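You operate a simulated robot arm through the tools that you are given. There is no shell and no other tool.

You run a simulated robot arm. Do the job below in one go: nothing can be reset, and whatever is moved stays where it is left.

## Task
Seal the pale open seam on one of the blue pouches again.
Fine: use the grey press, seal dial at 3 seconds; put the pouch back.

It is judged by the outcome, as a careful person would: the job done as asked, and still so three seconds after it is handed in. It fails if anything else is knocked over, pushed out of place, dropped, spilled or broken. A push-on lid holds only when it is set on centred and level and pressed home; a screw cap is set on level and turned clockwise until tight.

## Robot
A 6-joint arm with a two-finger gripper, fixed in place. Base frame: the origin is on the floor under the middle of its stand, x ahead of it, y to its left, z up; the work surface is at about z = 741. Units: mm, rad, N and s.
It reaches about 1417 mm from its shoulder. Its first joint turns from -2.897 to 2.897 rad. Payload 3.43 kg.
The tool frame sits at the grasp point between the pads (the TCP): z along the fingers, y along the line on which they close. The tips reach 20 mm beyond it. The gripper opens to 190 mm; its body begins 248 mm behind the TCP.
Orientation is told as [roll, pitch, yaw] about the base's x, y, z axes, in that order, counted from this pose: with the fingers straight down and closing along the base's y, the tool's x points along the base's -x, its y along +y and its z along -z.

## Interface
- The arm moves only by the tool apply_moves. Its arguments are lists of equal length, an entry for each row: "linear": the shift along the base's x, y, z in mm, a list of three; "angular": the turn, a rotation vector about the base's x, y, z in rad, a list of three; "hand": the finger opening in mm, from 0 to 190. In form: {"linear": [[x, y, z], ...], "angular": [[rx, ry, rz], ...], "hand": [hand, ...]}. A call has 1 to 20 rows; each row shifts and turns the commanded pose from where the row before left it. Rows are played at 5 a second. More than 50 mm and 0.15 rad between two rows, or a gripper value outside its range, and nothing of the call is played. Where a pose cannot be reached the arm comes as near as it can. A force on the tool above 60 N (or 10 N above the force at the start of the call, whichever is more), or a blocked arm, ends the call early, and 0.2 s more pass. The fingers move at their own pace (about 153 mm/s each) and stop on an object; they squeeze with about 31 N. The grip force told is the motor's: it shows also when the fingers shut on nothing. Time passes only in rows, and 0.2 s behind the last, so rows that do not move let the fingers close. It gives the time, the measured TCP pose, the force on the tool (base axes), the opening and the grip force at its end, in the units of the frame above (readings bear some noise), with the torque about the TCP (base axes, N m) and any sound that the robot's microphone picked up.
- Cameras (640 x 400 px; columns grow to the right, rows downward): "scene" is fixed at [50.5, -497.9, 1291.5]; the picture's right is [0.61, -0.79, 0.00], its down [-0.03, -0.03, -1.00] and it looks along [0.79, 0.61, -0.04] (base axes); focal length 214 px, centre (320, 200). "wrist" rides on the gripper at [70, -8, -288] in the tool frame; the picture's right is [0.12, 0.99, 0.00], its down [-0.96, 0.11, -0.25] and it looks along [-0.25, 0.03, 0.97] (tool axes); focal length 261 px, centre (320, 200). There is no depth. A picture from a camera that has moved, and an enlarged one, comes with that camera's place and axes in the base frame and with its lens.
- capture(camera): a new picture of that camera. It takes no simulated time.
- raise_lower(by): moves the trunk up (or, below 0, down) by that many mm; the arm rides with it, the base frame stays. It gives what a move gives, with no picture.
- zoom(camera, box): a new picture of the part [left, top, right, bottom] of that camera's present view, enlarged. It takes no simulated time.
- sign_off(): hands the job in; it is judged then, once.

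Places have to be worked out from the pictures, the camera data and where the tool is seen. Open the gripper and draw the arm clear of the work before you hand the job in, unless the task says otherwise.

The tools are called after "Call:" by a JSON object that holds its "fn" and its "kwargs". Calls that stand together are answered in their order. apply_moves: Moves the arm, as the interface text tells. Its arguments: {"type":"object","properties":{"linear":{"type":"array","items":{"type":"array","items":{"type":"number"}}},"angular":{"type":"array","items":{"type":"array","items":{"type":"number"}}},"hand":{"type":"array","items":{"type":"number"}}},"required":["linear","angular","hand"]} The other tools are called the same way: raise_lower (by) moves the trunk up or down; capture (camera) takes a picture; zoom (camera, box) takes an enlarged picture of a part of a camera's view; sign_off () hands the job in.

At the start:

```text
t: 0.0
tool_pos: [510.0, 8.9, 1599.8]
tcp_rot: [-0.001, 0.0, 0.001]
force: [-0.4, 0.0, -0.2]
ft_torque: [0.02, 0.01, 0.01]
opening: 190.2
grip_force: 0.0
trunk travel left (down, up): [-375.0, 65.0]
```

scene: 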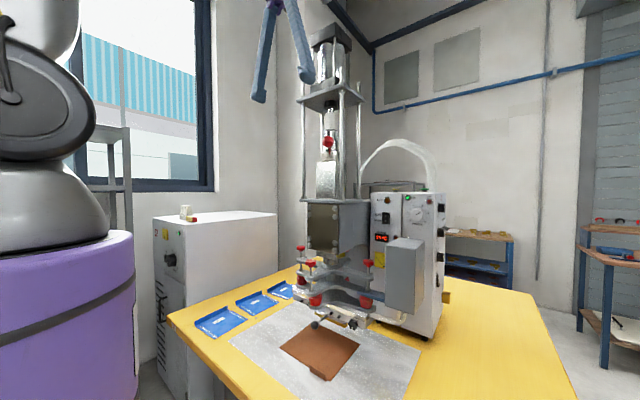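
wrist: 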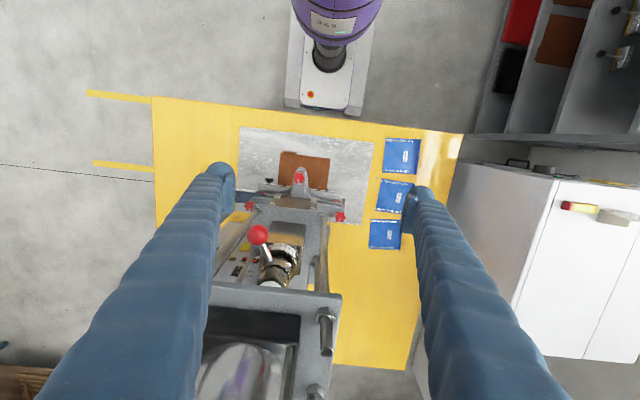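

The pictures show a yellow table with a press, a silver sheet with a brown pad, and three blue pouches on the left. I look closer before moving anything.

Call:
{"fn": "zoom", "kwargs": {"camera": "scene", "box": [160, 230, 320, 350]}}

Call:
{"fn": "zoom", "kwargs": {"camera": "scene", "box": [280, 160, 460, 390]}}

Call:
{"fn": "zoom", "kwargs": {"camera": "wrist", "box": [340, 110, 460, 270]}}

Call:
{"fn": "zoom", "kwargs": {"camera": "wrist", "box": [200, 110, 400, 300]}}

```text
3.33 times, centred on (240, 290) of scene
camera zoom: at [50.5, -497.9, 1291.5], right [0.61, -0.79, 0.0], down [-0.03, -0.03, -1.0], along [0.79, 0.61, -0.04], focal length 715 px, centre (587, -100)
```

zoom: 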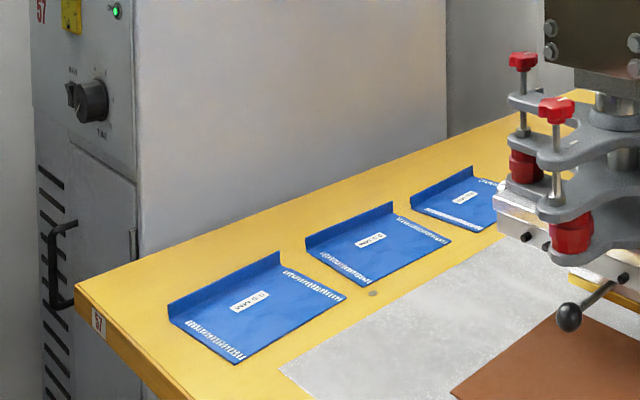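

```text
1.74 times, centred on (370, 275) of scene
camera zoom: at [50.5, -497.9, 1291.5], right [0.61, -0.79, 0.0], down [-0.03, -0.03, -1.0], along [0.79, 0.61, -0.04], focal length 373 px, centre (233, 70)
```

zoom: 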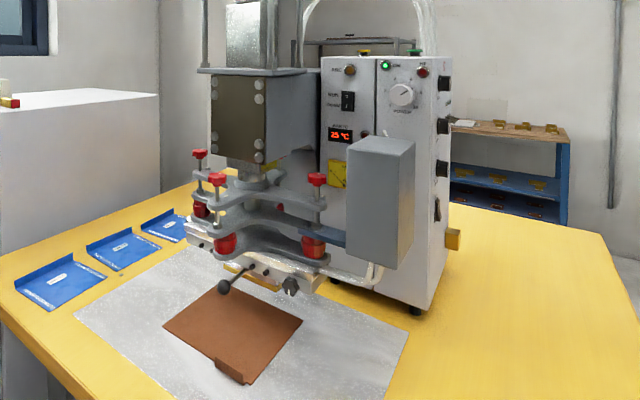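

```text
2.50 times, centred on (400, 190) of wrist
camera zoom: at [441.7, 2.4, 1888.1], right [-0.12, 0.99, 0.0], down [0.96, 0.12, 0.25], along [0.25, 0.03, -0.97], focal length 652 px, centre (120, 225)
```

zoom: 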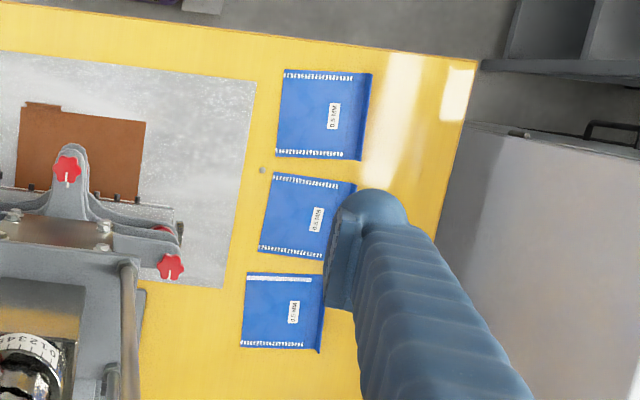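

```text
2.11 times, centred on (300, 205) of wrist
camera zoom: at [441.7, 2.4, 1888.1], right [-0.12, 0.99, 0.0], down [0.96, 0.12, 0.25], along [0.25, 0.03, -0.97], focal length 549 px, centre (362, 190)
```

zoom: 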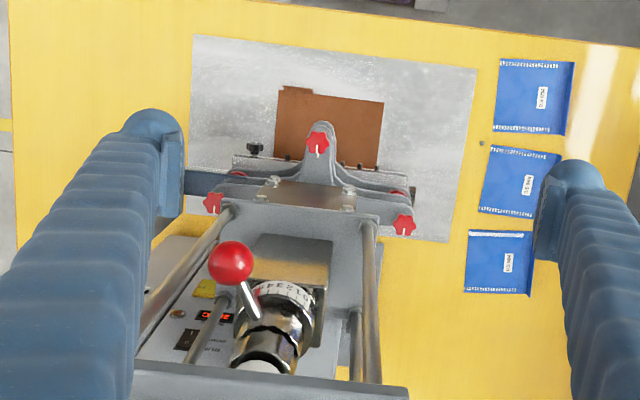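

I look at finer detail: the seams on each pouch, the dials, and the labels on both machines.

Call:
{"fn": "zoom", "kwargs": {"camera": "scene", "box": [265, 275, 305, 305]}}

Call:
{"fn": "zoom", "kwargs": {"camera": "scene", "box": [370, 185, 450, 245]}}

Call:
{"fn": "zoom", "kwargs": {"camera": "scene", "box": [150, 200, 220, 340]}}

Call:
{"fn": "zoom", "kwargs": {"camera": "scene", "box": [300, 20, 380, 200]}}

Call:
{"fn": "zoom", "kwargs": {"camera": "wrist", "box": [240, 220, 320, 290]}}

Call:
{"fn": "zoom", "kwargs": {"camera": "wrist", "box": [360, 210, 420, 260]}}

Call:
{"fn": "zoom", "kwargs": {"camera": "scene", "box": [285, 240, 385, 340]}}

```text
13.33 times, centred on (285, 290) of scene
camera zoom: at [50.5, -497.9, 1291.5], right [0.61, -0.79, 0.0], down [-0.03, -0.03, -1.0], along [0.79, 0.61, -0.04], focal length 2860 px, centre (787, -1000)
```

zoom: 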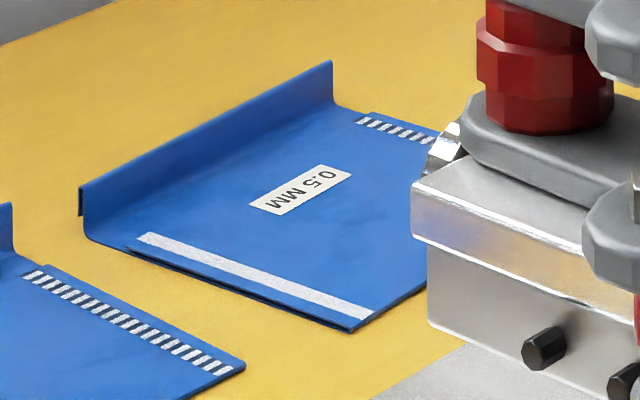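

```text
6.67 times, centred on (410, 215) of scene
camera zoom: at [50.5, -497.9, 1291.5], right [0.61, -0.79, 0.0], down [-0.03, -0.03, -1.0], along [0.79, 0.61, -0.04], focal length 1430 px, centre (-280, 100)
```

zoom: 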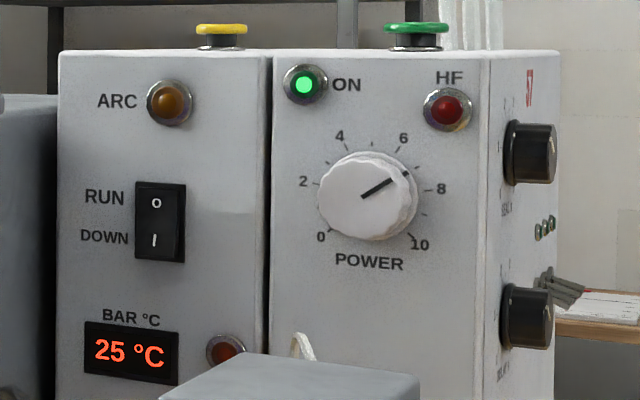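

```text
2.86 times, centred on (185, 270) of scene
camera zoom: at [50.5, -497.9, 1291.5], right [0.61, -0.79, 0.0], down [-0.03, -0.03, -1.0], along [0.79, 0.61, -0.04], focal length 613 px, centre (706, 0)
```

zoom: 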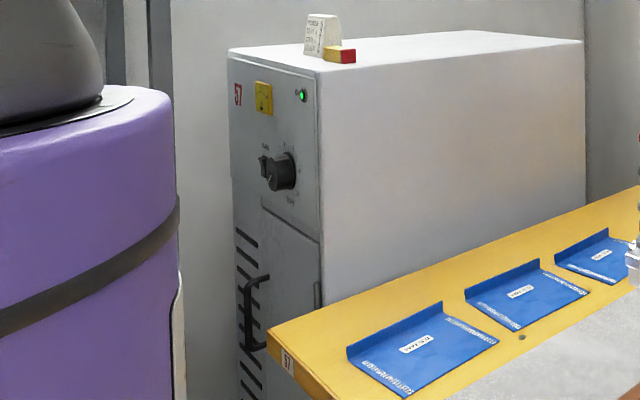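

```text
2.22 times, centred on (340, 110) of scene
camera zoom: at [50.5, -497.9, 1291.5], right [0.61, -0.79, 0.0], down [-0.03, -0.03, -1.0], along [0.79, 0.61, -0.04], focal length 477 px, centre (276, 400)
```

zoom: 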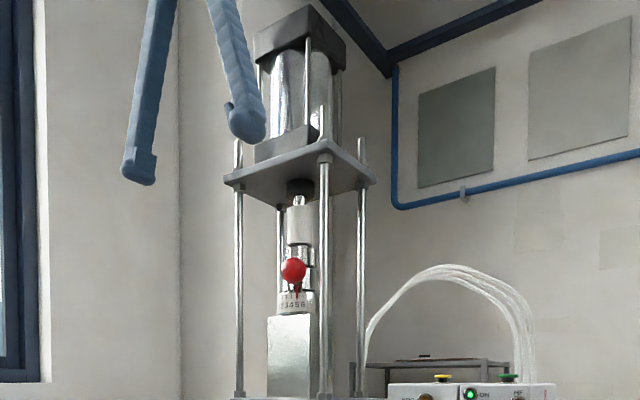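

```text
5.71 times, centred on (280, 255) of wrist
camera zoom: at [441.7, 2.4, 1888.1], right [-0.12, 0.99, 0.0], down [0.96, 0.12, 0.25], along [0.25, 0.03, -0.97], focal length 1489 px, centre (549, -114)
```

zoom: 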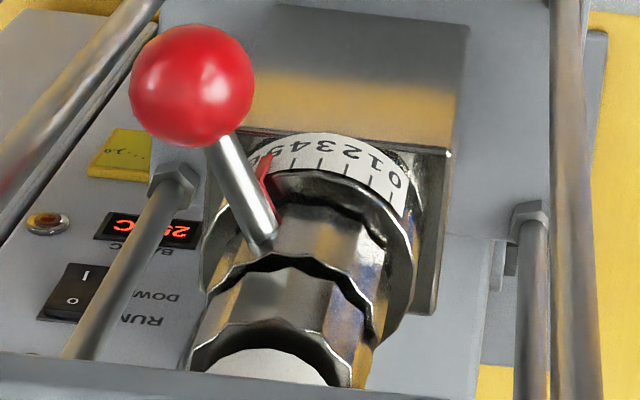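

```text
8.00 times, centred on (390, 235) of wrist
camera zoom: at [441.7, 2.4, 1888.1], right [-0.12, 0.99, 0.0], down [0.96, 0.12, 0.25], along [0.25, 0.03, -0.97], focal length 2085 px, centre (-240, -80)
```

zoom: 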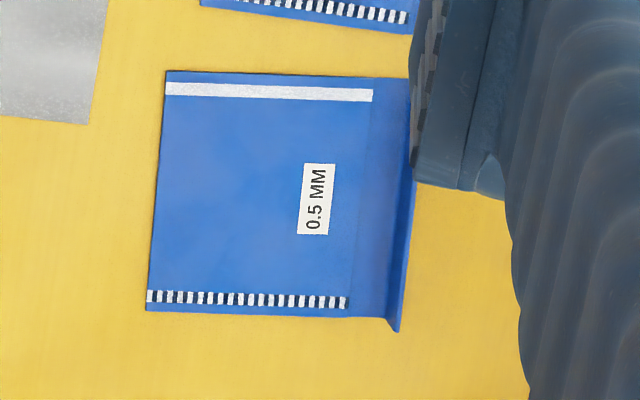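

```text
4.00 times, centred on (335, 290) of scene
camera zoom: at [50.5, -497.9, 1291.5], right [0.61, -0.79, 0.0], down [-0.03, -0.03, -1.0], along [0.79, 0.61, -0.04], focal length 858 px, centre (260, -160)
```

zoom: 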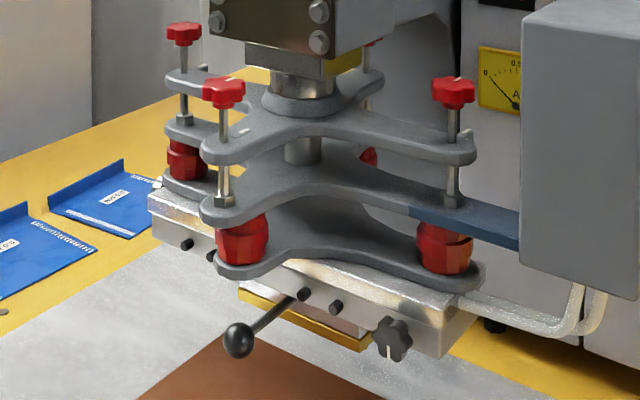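

The far pouch (about x 800–950, y 285–430) has the solid pale open seam on its near edge; the other two are stitched. I now tilt the wrist camera toward the press's control box to read its panel.

Call:
{"fn": "apply_moves", "kwargs": {"linear": [[0, -43, -20], [0, -43, -20], [0, -43, -20], [0, -43, -20], [0, -43, -20], [0, -43, -20]], "angular": [[0, -0.13, 0], [0, -0.13, 0], [0, -0.13, 0], [0, -0.13, 0], [0, -0.13, 0], [0, -0.13, 0]], "hand": [190, 190, 190, 190, 190, 190]}}

Call:
{"fn": "capture", "kwargs": {"camera": "wrist"}}

Call:
{"fn": "capture", "kwargs": {"camera": "scene"}}

```text
t: 1.6
tool_pos: [513.1, -245.2, 1444.4]
tcp_rot: [0.077, -0.733, -0.042]
force: [-0.6, 0.7, 0.1]
ft_torque: [-0.15, -0.02, -0.12]
opening: 189.9
grip_force: 0.1
trunk travel left (down, up): [-375.0, 65.0]
stopped in row 6: the arm was blocked; the commanded pose is now the measured one
```

```text
taken
camera wrist: at [269.7, -263.1, 1610.7], right [-0.1, 0.99, -0.02], down [0.55, 0.07, 0.83], along [0.83, 0.07, -0.55], focal length 261 px, centre (320, 200)
```

wrist: 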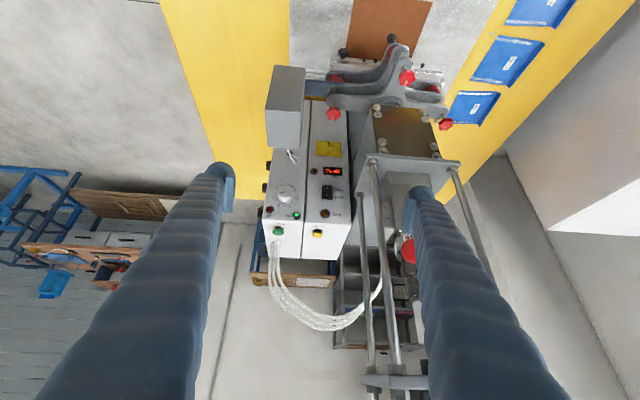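

```text
taken
```

scene: 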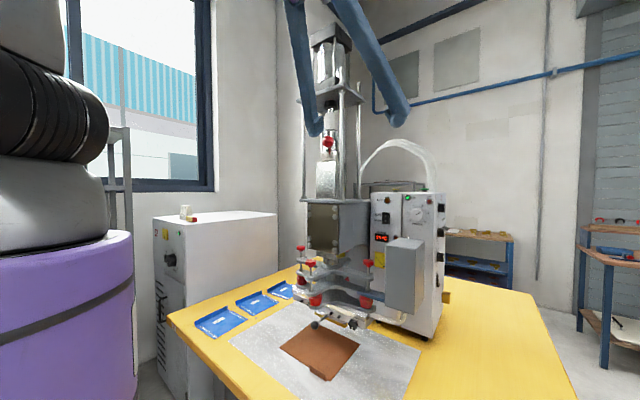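

The arm folded near its limit and stopped, but nothing was touched (force near zero). The view on the box is good, so I zoom in on the panel from here.

Call:
{"fn": "zoom", "kwargs": {"camera": "wrist", "box": [250, 60, 370, 270]}}

Call:
{"fn": "zoom", "kwargs": {"camera": "wrist", "box": [255, 150, 305, 230]}}

Call:
{"fn": "zoom", "kwargs": {"camera": "wrist", "box": [300, 0, 480, 130]}}

Call:
{"fn": "zoom", "kwargs": {"camera": "wrist", "box": [430, 0, 570, 130]}}

```text
1.90 times, centred on (310, 165) of wrist
camera zoom: at [269.7, -263.1, 1610.7], right [-0.1, 0.99, -0.02], down [0.55, 0.07, 0.83], along [0.83, 0.07, -0.55], focal length 496 px, centre (339, 267)
```

zoom: 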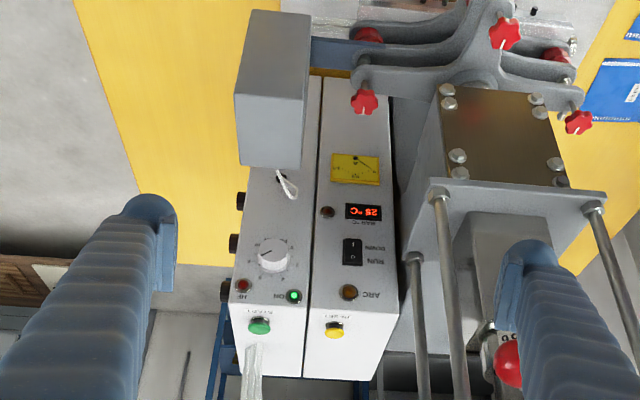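

```text
5.00 times, centred on (280, 190) of wrist
camera zoom: at [269.7, -263.1, 1610.7], right [-0.1, 0.99, -0.02], down [0.55, 0.07, 0.83], along [0.83, 0.07, -0.55], focal length 1303 px, centre (520, 250)
```

zoom: 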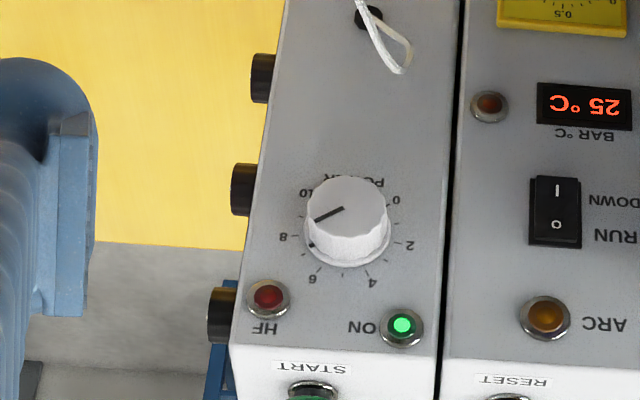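

```text
3.08 times, centred on (390, 65) of wrist
camera zoom: at [269.7, -263.1, 1610.7], right [-0.1, 0.99, -0.02], down [0.55, 0.07, 0.83], along [0.83, 0.07, -0.55], focal length 802 px, centre (105, 615)
```

zoom: 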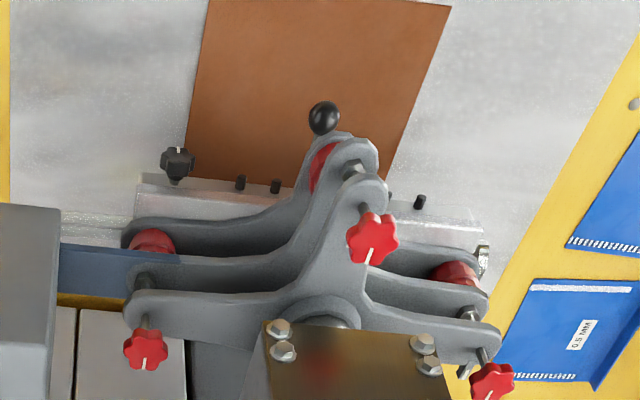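

```text
3.08 times, centred on (500, 65) of wrist
camera zoom: at [269.7, -263.1, 1610.7], right [-0.1, 0.99, -0.02], down [0.55, 0.07, 0.83], along [0.83, 0.07, -0.55], focal length 802 px, centre (-234, 615)
```

zoom: 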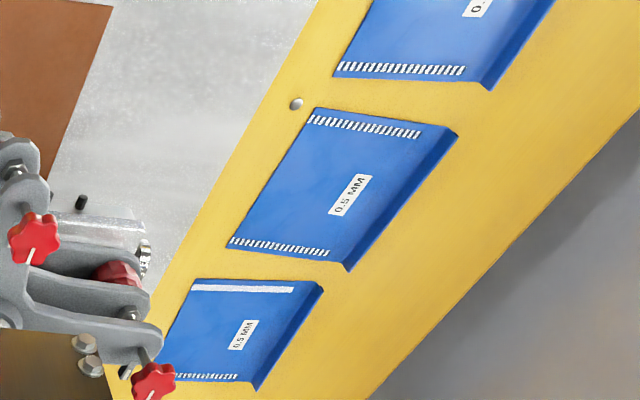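

The panel shows START (green) and RESET (yellow) on top, POWER knob, a RUN/DOWN rocker, and three black knobs on the box's −y side. I swing the camera out to the −y side to read those knobs.

Call:
{"fn": "apply_moves", "kwargs": {"linear": [[0, -40, 10], [20, -45, 10], [20, -45, 10], [20, -45, 10], [20, -45, 10], [20, -45, 10], [40, -20, 0], [40, -20, 0], [40, -20, 0], [40, -20, 0], [40, -20, 0], [0, 0, 0]], "angular": [[0, 0, 0.042], [0, 0.1466, 0], [0, 0.1466, 0], [0, 0.1466, 0], [0, 0.1466, 0], [0, 0.1466, 0], [0.11, 0, 0], [0.11, 0, 0], [0.11, 0, 0], [0.11, 0, 0], [0.11, 0, 0], [0, 0, 0]], "hand": [190, 190, 190, 190, 190, 190, 190, 190, 190, 190, 190, 190]}}

Call:
{"fn": "capture", "kwargs": {"camera": "wrist"}}

```text
refused: row 2 steps farther than a row can; nothing moved
```

```text
taken
camera wrist: at [269.7, -263.1, 1610.7], right [-0.1, 0.99, -0.02], down [0.55, 0.07, 0.83], along [0.83, 0.07, -0.55], focal length 261 px, centre (320, 200)
```

wrist: 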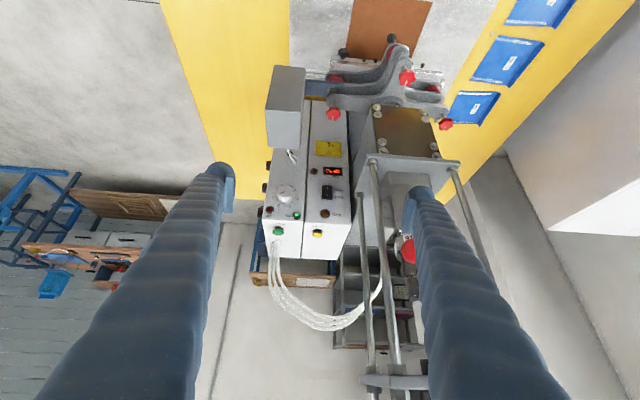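

The call was refused because a step was longer than 50 mm. I resend it with shorter steps.

Call:
{"fn": "apply_moves", "kwargs": {"linear": [[0, -40, 10], [15, -45, 10], [15, -45, 10], [15, -45, 10], [15, -45, 10], [15, -45, 10], [40, -20, 0], [40, -20, 0], [40, -20, 0], [40, -20, 0], [40, -20, 0], [0, 0, 0]], "angular": [[0, 0, 0.042], [0, 0.1466, 0], [0, 0.1466, 0], [0, 0.1466, 0], [0, 0.1466, 0], [0, 0.1466, 0], [0.11, 0, 0], [0.11, 0, 0], [0.11, 0, 0], [0.11, 0, 0], [0.11, 0, 0], [0, 0, 0]], "hand": [190, 190, 190, 190, 190, 190, 190, 190, 190, 190, 190, 190]}}

Call:
{"fn": "capture", "kwargs": {"camera": "wrist"}}

```text
t: 4.2
tool_pos: [646.0, -457.2, 1393.1]
tcp_rot: [0.613, -0.02, -0.01]
force: [-0.9, -0.2, -0.2]
ft_torque: [-0.06, -0.07, -0.08]
opening: 189.9
grip_force: 0.0
out of reach, approached as far as the arm can: row 8, 9, 10, 11
trunk travel left (down, up): [-375.0, 65.0]
```

```text
taken
camera wrist: at [570.6, -628.0, 1623.6], right [-0.12, 0.81, 0.57], down [0.96, -0.06, 0.29], along [0.27, 0.58, -0.77], focal length 261 px, centre (320, 200)
```

wrist: 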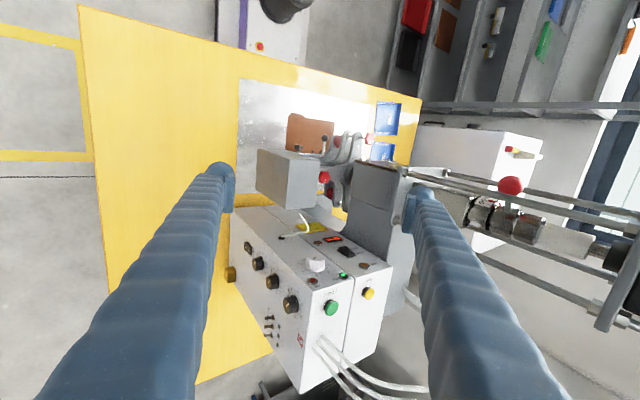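

From here all four side knobs and some switches are visible. I zoom in to read the labels.

Call:
{"fn": "zoom", "kwargs": {"camera": "wrist", "box": [220, 230, 310, 330]}}

Call:
{"fn": "zoom", "kwargs": {"camera": "wrist", "box": [255, 240, 305, 320]}}

Call:
{"fn": "zoom", "kwargs": {"camera": "wrist", "box": [240, 300, 310, 360]}}

Call:
{"fn": "zoom", "kwargs": {"camera": "wrist", "box": [290, 210, 390, 330]}}

```text
4.00 times, centred on (265, 280) of wrist
camera zoom: at [570.6, -628.0, 1623.6], right [-0.12, 0.81, 0.57], down [0.96, -0.06, 0.29], along [0.27, 0.58, -0.77], focal length 1043 px, centre (540, -120)
```

zoom: 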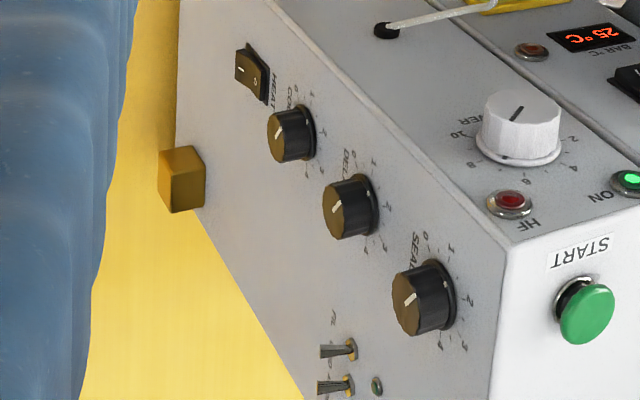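

```text
5.00 times, centred on (280, 280) of wrist
camera zoom: at [570.6, -628.0, 1623.6], right [-0.12, 0.81, 0.57], down [0.96, -0.06, 0.29], along [0.27, 0.58, -0.77], focal length 1303 px, centre (520, -200)
```

zoom: 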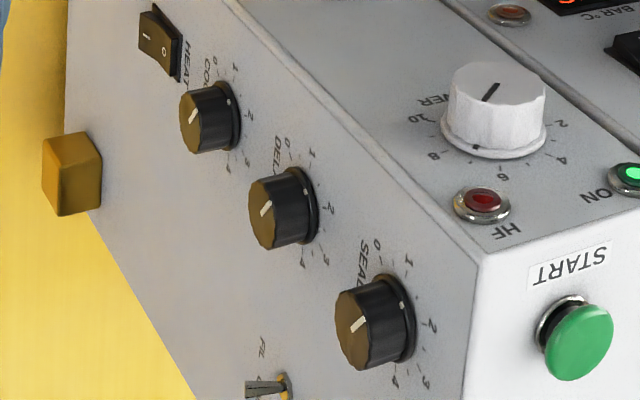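

```text
6.67 times, centred on (275, 330) of wrist
camera zoom: at [570.6, -628.0, 1623.6], right [-0.12, 0.81, 0.57], down [0.96, -0.06, 0.29], along [0.27, 0.58, -0.77], focal length 1738 px, centre (620, -667)
```

zoom: 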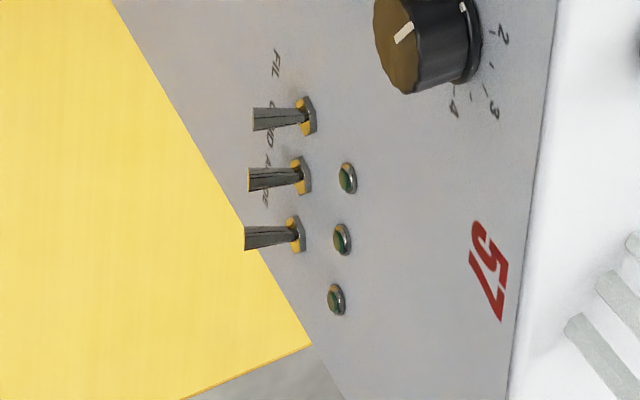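

```text
3.33 times, centred on (340, 270) of wrist
camera zoom: at [570.6, -628.0, 1623.6], right [-0.12, 0.81, 0.57], down [0.96, -0.06, 0.29], along [0.27, 0.58, -0.77], focal length 869 px, centre (253, -33)
```

zoom: 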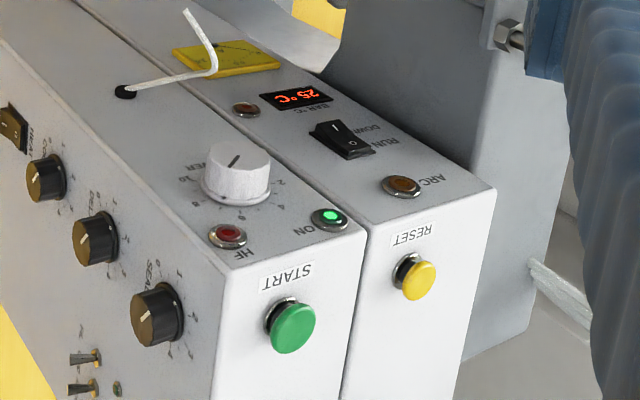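

The side face carries dials SEAL, DELAY and COOL (0–4), a HEAT rocker and toggles. I zoom further to read the SEAL pointer and the rocker positions.

Call:
{"fn": "zoom", "kwargs": {"camera": "wrist", "box": [274, 284, 314, 324]}}

Call:
{"fn": "zoom", "kwargs": {"camera": "wrist", "box": [335, 235, 375, 260]}}

Call:
{"fn": "zoom", "kwargs": {"camera": "wrist", "box": [240, 235, 290, 295]}}

Call:
{"fn": "zoom", "kwargs": {"camera": "wrist", "box": [250, 95, 410, 235]}}

Call:
{"fn": "zoom", "kwargs": {"camera": "scene", "box": [425, 190, 450, 300]}}

```text
10.00 times, centred on (294, 304) of wrist
camera zoom: at [570.6, -628.0, 1623.6], right [-0.12, 0.81, 0.57], down [0.96, -0.06, 0.29], along [0.27, 0.58, -0.77], focal length 2606 px, centre (580, -840)
```

zoom: 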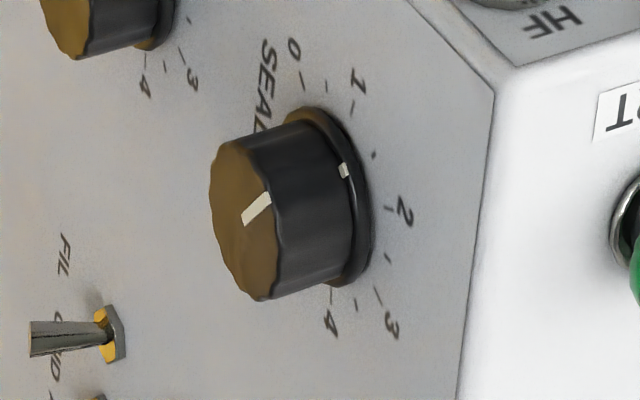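

```text
16.00 times, centred on (355, 248) of wrist
camera zoom: at [570.6, -628.0, 1623.6], right [-0.12, 0.81, 0.57], down [0.96, -0.06, 0.29], along [0.27, 0.58, -0.77], focal length 4170 px, centre (-240, -560)
```

zoom: 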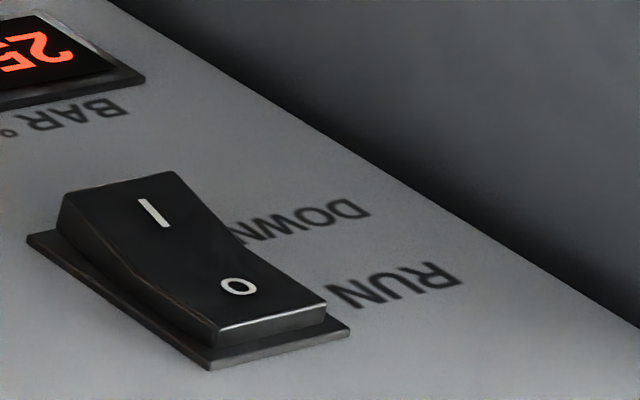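

```text
6.67 times, centred on (265, 265) of wrist
camera zoom: at [570.6, -628.0, 1623.6], right [-0.12, 0.81, 0.57], down [0.96, -0.06, 0.29], along [0.27, 0.58, -0.77], focal length 1738 px, centre (687, -233)
```

zoom: 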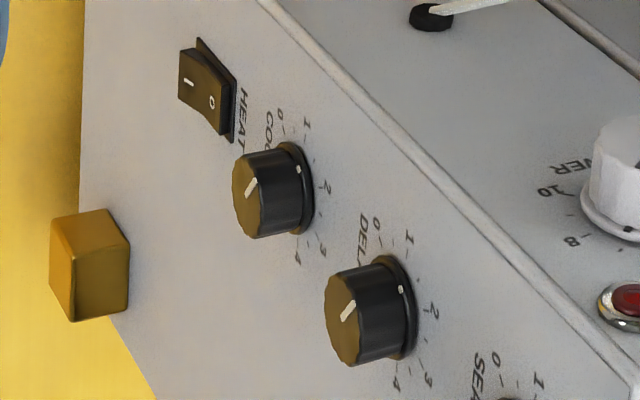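

```text
2.86 times, centred on (330, 165) of wrist
camera zoom: at [570.6, -628.0, 1623.6], right [-0.12, 0.81, 0.57], down [0.96, -0.06, 0.29], along [0.27, 0.58, -0.77], focal length 745 px, centre (291, 300)
```

zoom: 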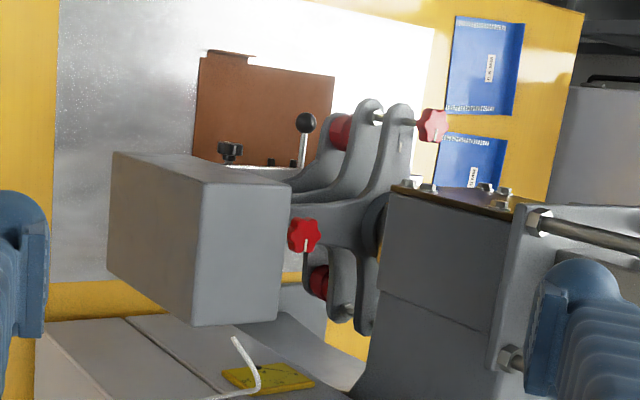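

```text
3.64 times, centred on (438, 245) of scene
camera zoom: at [50.5, -497.9, 1291.5], right [0.61, -0.79, 0.0], down [-0.03, -0.03, -1.0], along [0.79, 0.61, -0.04], focal length 780 px, centre (-107, 36)
```

zoom: 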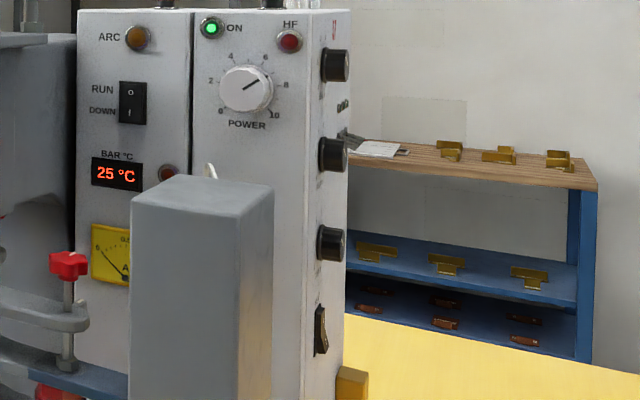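

SEAL stands near 1.5. Now I look closely at the electrode under the head, the brown pad and the front lever, using the fixed camera.

Call:
{"fn": "zoom", "kwargs": {"camera": "scene", "box": [300, 290, 370, 340]}}

Call:
{"fn": "zoom", "kwargs": {"camera": "scene", "box": [270, 310, 370, 385]}}

Call:
{"fn": "zoom", "kwargs": {"camera": "scene", "box": [335, 300, 365, 320]}}

Call:
{"fn": "zoom", "kwargs": {"camera": "scene", "box": [310, 120, 350, 160]}}

```text
8.00 times, centred on (335, 315) of scene
camera zoom: at [50.5, -497.9, 1291.5], right [0.61, -0.79, 0.0], down [-0.03, -0.03, -1.0], along [0.79, 0.61, -0.04], focal length 1716 px, centre (200, -720)
```

zoom: 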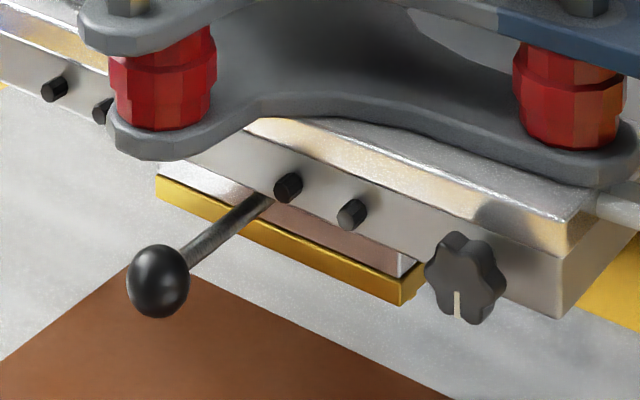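

```text
5.33 times, centred on (320, 348) of scene
camera zoom: at [50.5, -497.9, 1291.5], right [0.61, -0.79, 0.0], down [-0.03, -0.03, -1.0], along [0.79, 0.61, -0.04], focal length 1144 px, centre (320, -587)
```

zoom: 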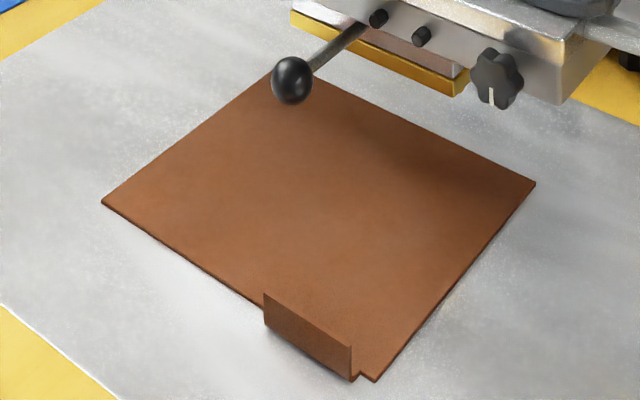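

```text
16.00 times, centred on (350, 310) of scene
camera zoom: at [50.5, -497.9, 1291.5], right [0.61, -0.79, 0.0], down [-0.03, -0.03, -1.0], along [0.79, 0.61, -0.04], focal length 3432 px, centre (-160, -1560)
```

zoom: 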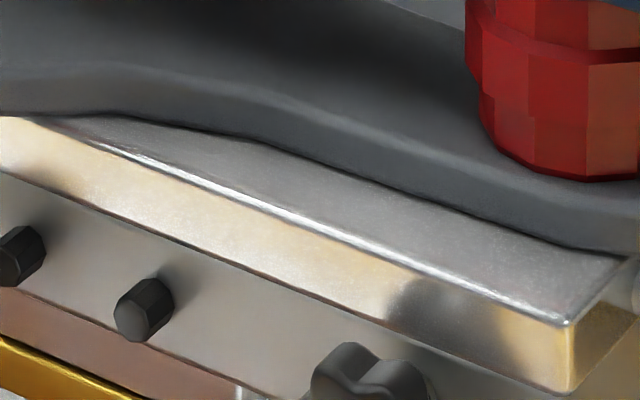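

```text
10.00 times, centred on (330, 140) of scene
camera zoom: at [50.5, -497.9, 1291.5], right [0.61, -0.79, 0.0], down [-0.03, -0.03, -1.0], along [0.79, 0.61, -0.04], focal length 2145 px, centre (220, 800)
```

zoom: 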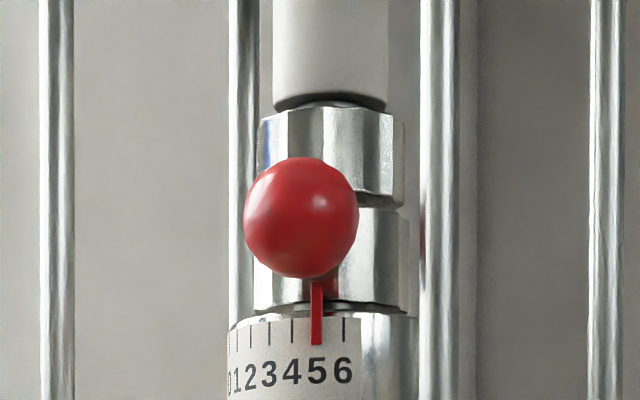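

The electrode is a gold bar about 150 mm long (y −134…16, x ≈ 670, bottom z ≈ 827) over a brown pad, with the head up. I check my own finger shape next, to plan turning the knob and gripping the pouch's upright flange.

Call:
{"fn": "capture", "kwargs": {"camera": "scene"}}

Call:
{"fn": "zoom", "kwargs": {"camera": "wrist", "box": [180, 140, 260, 260]}}

Call:
{"fn": "zoom", "kwargs": {"camera": "wrist", "box": [380, 160, 480, 260]}}

```text
taken
```

scene: 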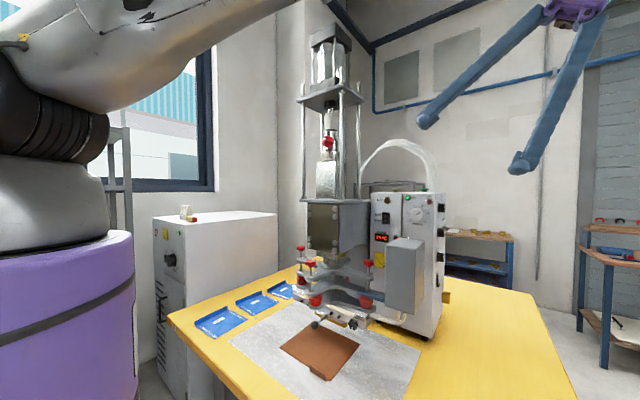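

```text
3.33 times, centred on (220, 200) of wrist
camera zoom: at [570.6, -628.0, 1623.6], right [-0.12, 0.81, 0.57], down [0.96, -0.06, 0.29], along [0.27, 0.58, -0.77], focal length 869 px, centre (653, 200)
```

zoom: 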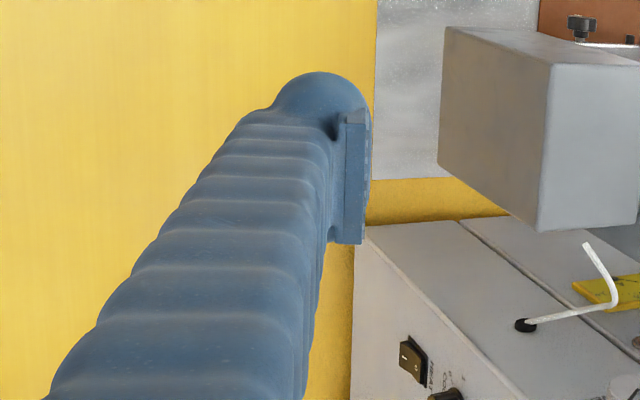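

```text
4.00 times, centred on (430, 210) of wrist
camera zoom: at [570.6, -628.0, 1623.6], right [-0.12, 0.81, 0.57], down [0.96, -0.06, 0.29], along [0.27, 0.58, -0.77], focal length 1043 px, centre (-120, 160)
```

zoom: 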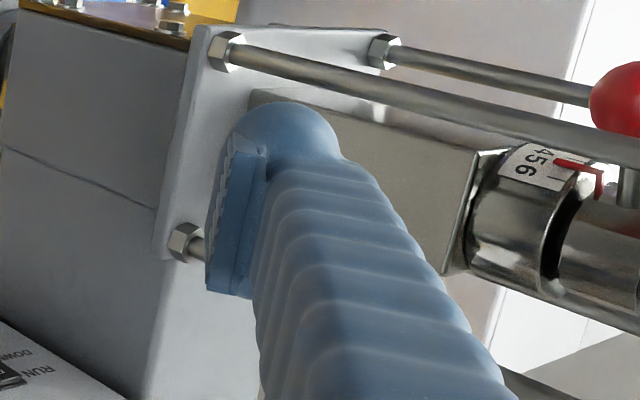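

Call:
{"fn": "zoom", "kwargs": {"camera": "scene", "box": [400, 0, 640, 190]}}

Call:
{"fn": "zoom", "kwargs": {"camera": "scene", "box": [500, 120, 570, 180]}}

Call:
{"fn": "zoom", "kwargs": {"camera": "scene", "box": [0, 0, 200, 250]}}

```text
2.11 times, centred on (520, 95) of scene
camera zoom: at [50.5, -497.9, 1291.5], right [0.61, -0.79, 0.0], down [-0.03, -0.03, -1.0], along [0.79, 0.61, -0.04], focal length 452 px, centre (-101, 421)
```

zoom: 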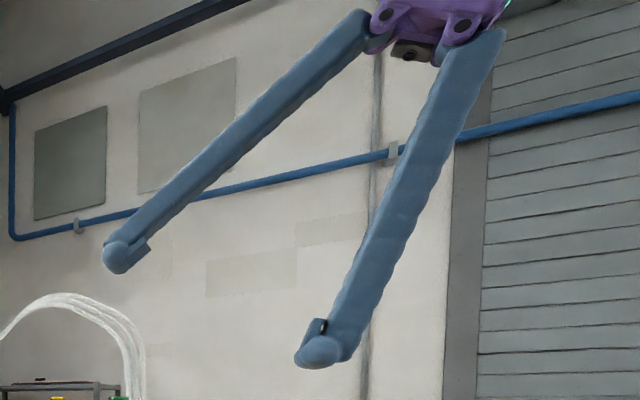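

```text
6.67 times, centred on (535, 150) of scene
camera zoom: at [50.5, -497.9, 1291.5], right [0.61, -0.79, 0.0], down [-0.03, -0.03, -1.0], along [0.79, 0.61, -0.04], focal length 1430 px, centre (-1113, 533)
```

zoom: 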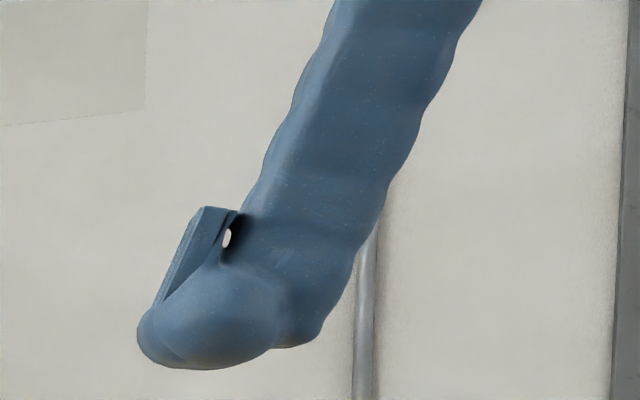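

```text
1.60 times, centred on (100, 125) of scene
camera zoom: at [50.5, -497.9, 1291.5], right [0.61, -0.79, 0.0], down [-0.03, -0.03, -1.0], along [0.79, 0.61, -0.04], focal length 343 px, centre (672, 320)
```

zoom: 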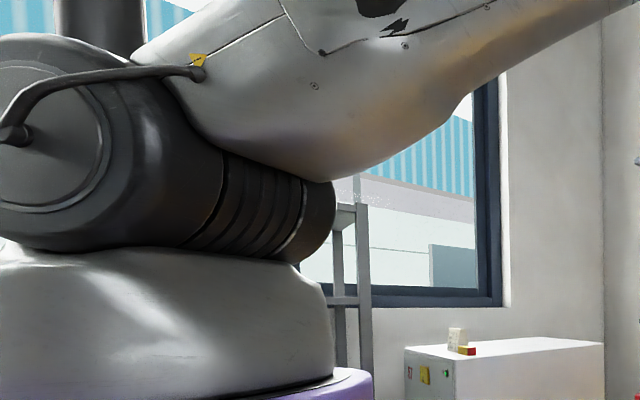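

Arm reach matters: with the tool pointing down the wrist limit is about 1 m from the shoulder, so I'll turn the SEAL knob with the tool coming mostly along +x beside the box's side. First I straighten the tool and yaw it a quarter turn, in free air on the −y side.

Call:
{"fn": "apply_moves", "kwargs": {"linear": [[8, 2, -8], [8, 2, -8], [8, 2, -8], [8, 2, -8], [8, 2, -8], [8, 2, -8], [8, 2, -8], [8, 2, -8], [8, 2, -8], [8, 2, -8], [8, 2, -8], [8, 2, -8], [8, 2, -8], [8, 2, -8], [8, 2, -8], [8, 2, -8]], "angular": [[-0.1226, 0, 0], [-0.1226, 0, 0], [-0.1226, 0, 0], [-0.1226, 0, 0], [-0.1226, 0, 0], [0, 0, 0.1428], [0, 0, 0.1428], [0, 0, 0.1428], [0, 0, 0.1428], [0, 0, 0.1428], [0, 0, 0.1428], [0, 0, 0.1428], [0, 0, 0.1428], [0, 0, 0.1428], [0, 0, 0.1428], [0, 0, 0.1428]], "hand": [70, 70, 70, 70, 70, 70, 70, 70, 70, 70, 70, 70, 70, 70, 70, 70]}}

Call:
{"fn": "capture", "kwargs": {"camera": "wrist"}}

Call:
{"fn": "capture", "kwargs": {"camera": "scene"}}

```text
t: 7.6
tool_pos: [777.3, -425.0, 1263.5]
tcp_rot: [0.011, -0.006, 1.576]
force: [0.3, -0.6, 0.4]
ft_torque: [-0.03, 0.04, 0.03]
opening: 70.0
grip_force: 0.1
trunk travel left (down, up): [-375.0, 65.0]
```

```text
taken
camera wrist: at [789.9, -496.4, 1551.8], right [-0.99, -0.12, 0.01], down [-0.12, 0.96, 0.25], along [-0.04, 0.25, -0.97], focal length 261 px, centre (320, 200)
```

wrist: 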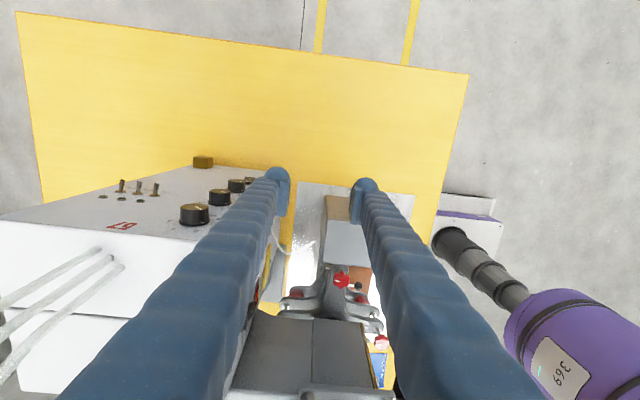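

```text
taken
```

scene: 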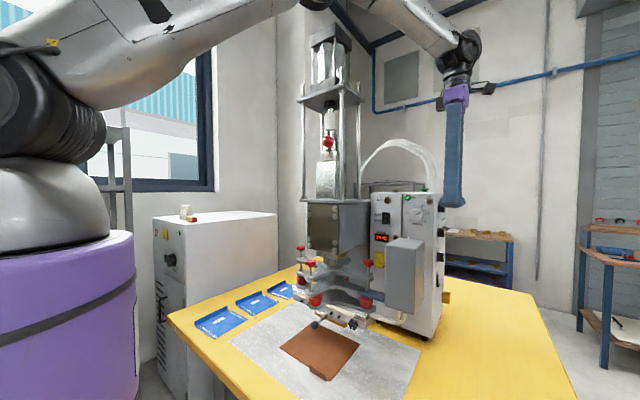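

The tool is straight and yawed. This view looks down past the knobs, so I zoom to fix the SEAL knob's place.

Call:
{"fn": "zoom", "kwargs": {"camera": "wrist", "box": [90, 145, 290, 265]}}

Call:
{"fn": "zoom", "kwargs": {"camera": "wrist", "box": [160, 180, 230, 240]}}

```text
3.20 times, centred on (190, 205) of wrist
camera zoom: at [789.9, -496.4, 1551.8], right [-0.99, -0.12, 0.01], down [-0.12, 0.96, 0.25], along [-0.04, 0.25, -0.97], focal length 834 px, centre (736, 184)
```

zoom: 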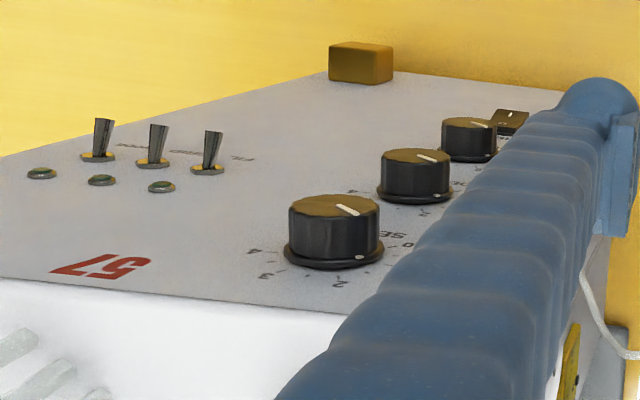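

```text
6.67 times, centred on (195, 210) of wrist
camera zoom: at [789.9, -496.4, 1551.8], right [-0.99, -0.12, 0.01], down [-0.12, 0.96, 0.25], along [-0.04, 0.25, -0.97], focal length 1738 px, centre (1153, 133)
```

zoom: 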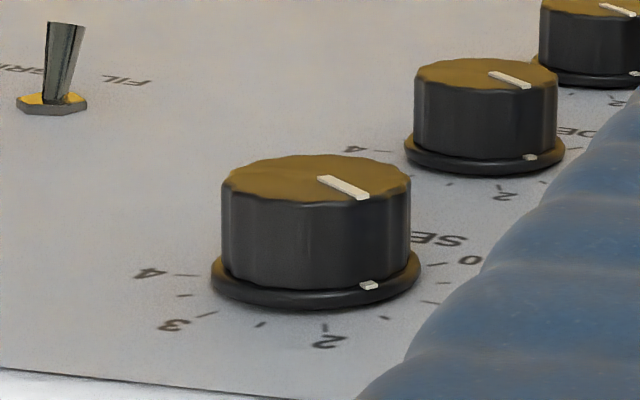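

The views agree on the SEAL knob: front centre near (931, −388, 1236), about 38 mm across and 22 mm deep, pointer near 1.5. I check the finger width in the scene camera before approaching.

Call:
{"fn": "zoom", "kwargs": {"camera": "scene", "box": [420, 70, 500, 220]}}

Call:
{"fn": "zoom", "kwargs": {"camera": "scene", "box": [430, 180, 475, 215]}}

```text
2.67 times, centred on (460, 145) of scene
camera zoom: at [50.5, -497.9, 1291.5], right [0.61, -0.79, 0.0], down [-0.03, -0.03, -1.0], along [0.79, 0.61, -0.04], focal length 572 px, centre (-53, 347)
```

zoom: 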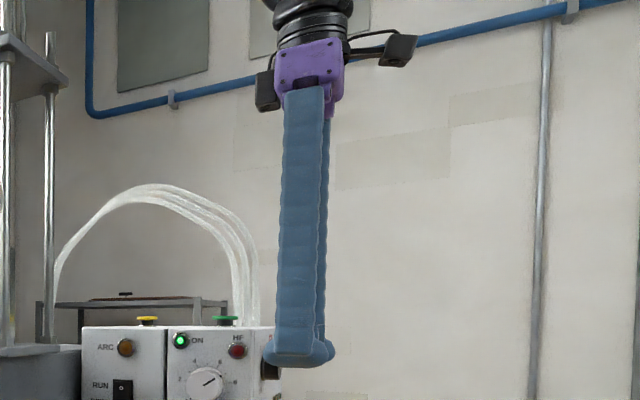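

```text
11.43 times, centred on (452, 198) of scene
camera zoom: at [50.5, -497.9, 1291.5], right [0.61, -0.79, 0.0], down [-0.03, -0.03, -1.0], along [0.79, 0.61, -0.04], focal length 2451 px, centre (-1194, 229)
```

zoom: 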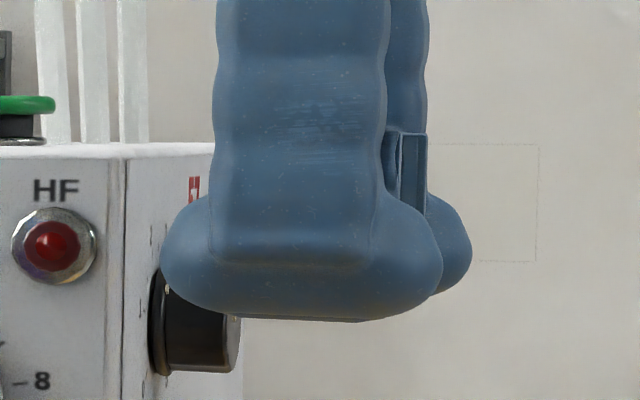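

The dial scale fits a 0–5 range with 54° per unit, centred at about (933, 1231) on the side face (y ≈ −363), pointer at 1.5, so it needs about 81° clockwise. I pitch the tool to point along +x and yaw 20° toward the face, stopping about 120 mm short of the knob.

Call:
{"fn": "apply_moves", "kwargs": {"linear": [[3, -1, -2], [3, -1, -2], [3, -1, -2], [3, -1, -2], [3, -1, -2], [3, -1, -2], [3, -1, -2], [3, -1, -2], [3, -1, -2], [3, -1, -2], [3, -1, -2], [3, -2, -3], [3, -3, -3], [4, -2, -3], [0, 0, 0]], "angular": [[0, -0.1428, 0], [0, -0.1428, 0], [0, -0.1428, 0], [0, -0.1428, 0], [0, -0.1428, 0], [0, -0.1428, 0], [0, -0.1428, 0], [0, -0.1428, 0], [0, -0.1428, 0], [0, -0.1428, 0], [0, -0.1428, 0], [0, 0, 0.1163], [0, 0, 0.1163], [0, 0, 0.1163], [0, 0, 0]], "hand": [75, 75, 75, 75, 75, 75, 75, 75, 75, 75, 75, 75, 75, 75, 75]}}

Call:
{"fn": "capture", "kwargs": {"camera": "wrist"}}

Call:
{"fn": "capture", "kwargs": {"camera": "scene"}}

```text
t: 10.8
tool_pos: [840.5, -440.3, 1283.1]
tcp_rot: [-0.573, -0.016, 1.911]
force: [-0.4, 0.2, 0.2]
ft_torque: [0.0, -0.03, 0.02]
opening: 75.1
grip_force: 0.1
out of reach, approached as far as the arm can: row 5, 6, 7, 8, 9, 10, 11, 12, 13, 14
trunk travel left (down, up): [-375.0, 65.0]
```

```text
taken
camera wrist: at [726.7, -558.8, 1530.5], right [-0.75, -0.38, -0.54], down [-0.54, 0.83, 0.16], along [0.38, 0.41, -0.83], focal length 261 px, centre (320, 200)
```

wrist: 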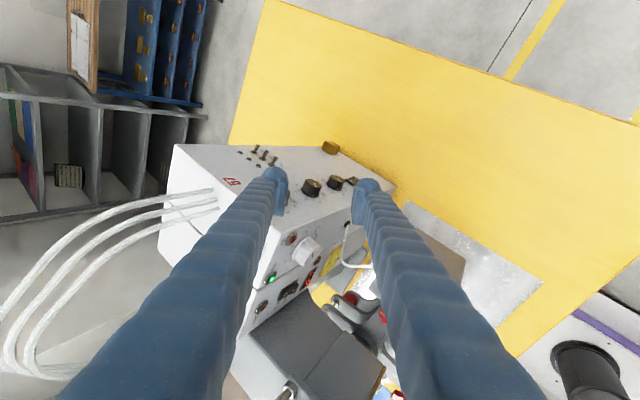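

```text
taken
```

scene: 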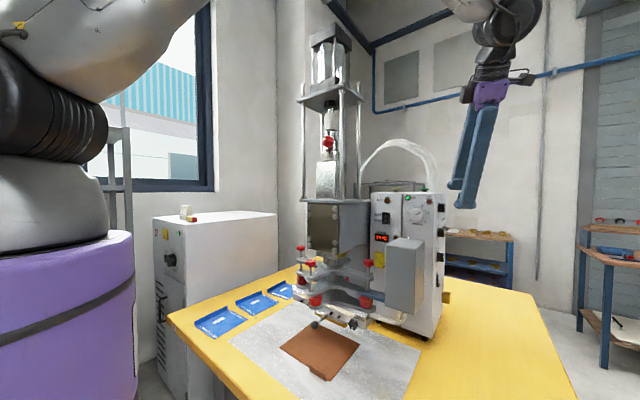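

The arm reports the tilt as out of reach, most likely because the last joint runs out with this yaw. I rotate the gripper half a turn about its own axis the other way (moving slightly away from the box) and will try the tilt again from there.

Call:
{"fn": "apply_moves", "kwargs": {"linear": [[-20, -15, 0], [-20, -15, 0], [-20, -15, 0], [0, 0, 0], [0, 0, 0], [0, 0, 0], [0, 0, 0], [0, 0, 0], [0, 0, 0], [0, 0, 0], [0, 0, 0], [0, 0, 0], [0, 0, 0], [0, 0, 0], [0, 0, 0], [0, 0, 0], [0, 0, 0], [0, 0, 0], [0, 0, 0], [0, 0, 0]], "angular": [[0.0731, 0.0258, -0.1202], [0.0731, 0.0258, -0.1202], [0.0731, 0.0258, -0.1202], [0.0731, 0.0258, -0.1202], [0.0731, 0.0258, -0.1202], [0.0731, 0.0258, -0.1202], [0.0731, 0.0258, -0.1202], [0.0731, 0.0258, -0.1202], [0.0731, 0.0258, -0.1202], [0.0731, 0.0258, -0.1202], [0.0731, 0.0258, -0.1202], [0.0731, 0.0258, -0.1202], [0.0731, 0.0258, -0.1202], [0.0731, 0.0258, -0.1202], [0.0731, 0.0258, -0.1202], [0.0731, 0.0258, -0.1202], [0.0731, 0.0258, -0.1202], [0.0731, 0.0258, -0.1202], [0.0731, 0.0258, -0.1202], [0.0731, 0.0258, -0.1202]], "hand": [75, 75, 75, 75, 75, 75, 75, 75, 75, 75, 75, 75, 75, 75, 75, 75, 75, 75, 75, 75]}}

```text
t: 15.0
tool_pos: [781.7, -484.2, 1282.6]
tcp_rot: [0.519, -0.162, -0.995]
force: [-0.2, 0.0, -0.7]
ft_torque: [0.02, 0.05, -0.01]
opening: 75.0
grip_force: 0.1
trunk travel left (down, up): [-375.0, 65.0]
```

The half turn worked without limits. Now I turn to the planned approach orientation (pointing +x, slightly down, 20° toward the face) at a stand-off of about 120 mm.

Call:
{"fn": "apply_moves", "kwargs": {"linear": [[5.7, 5.9, -4.4], [5.7, 5.9, -4.4], [5.7, 5.9, -4.4], [5.7, 5.9, -4.4], [5.7, 5.9, -4.4], [5.7, 5.9, -4.4], [5.7, 5.9, -4.4], [0, 0, 0]], "angular": [[0.0829, -0.1007, -0.0243], [0.0829, -0.1007, -0.0243], [0.0829, -0.1007, -0.0243], [0.0829, -0.1007, -0.0243], [0.0829, -0.1007, -0.0243], [0.0829, -0.1007, -0.0243], [0.0829, -0.1007, -0.0243], [0, 0, 0]], "hand": [75, 75, 75, 75, 75, 75, 75, 75]}}

Call:
{"fn": "capture", "kwargs": {"camera": "wrist"}}

Call:
{"fn": "capture", "kwargs": {"camera": "scene"}}

```text
t: 16.8
tool_pos: [821.5, -444.1, 1254.3]
tcp_rot: [1.41, 0.055, -1.228]
force: [-0.2, 0.1, 0.5]
ft_torque: [0.01, -0.01, 0.0]
opening: 75.1
grip_force: 0.1
trunk travel left (down, up): [-375.0, 65.0]
```

```text
taken
camera wrist: at [530.9, -474.4, 1296.0], right [0.13, 0.11, 0.98], down [0.11, -0.99, 0.1], along [0.99, 0.1, -0.14], focal length 261 px, centre (320, 200)
```

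wrist: 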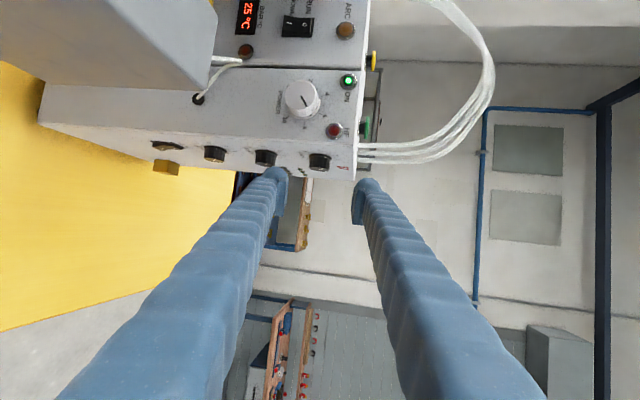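

```text
taken
```

scene: 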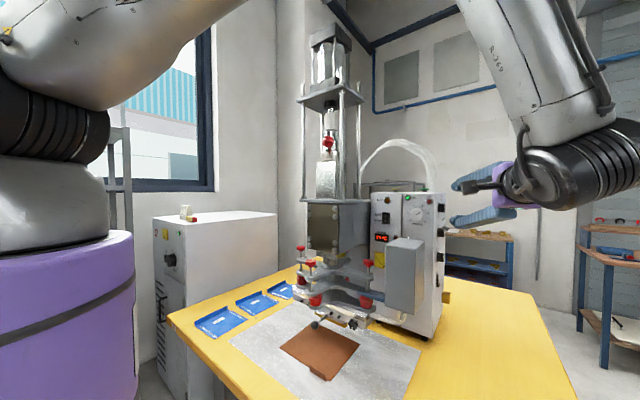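

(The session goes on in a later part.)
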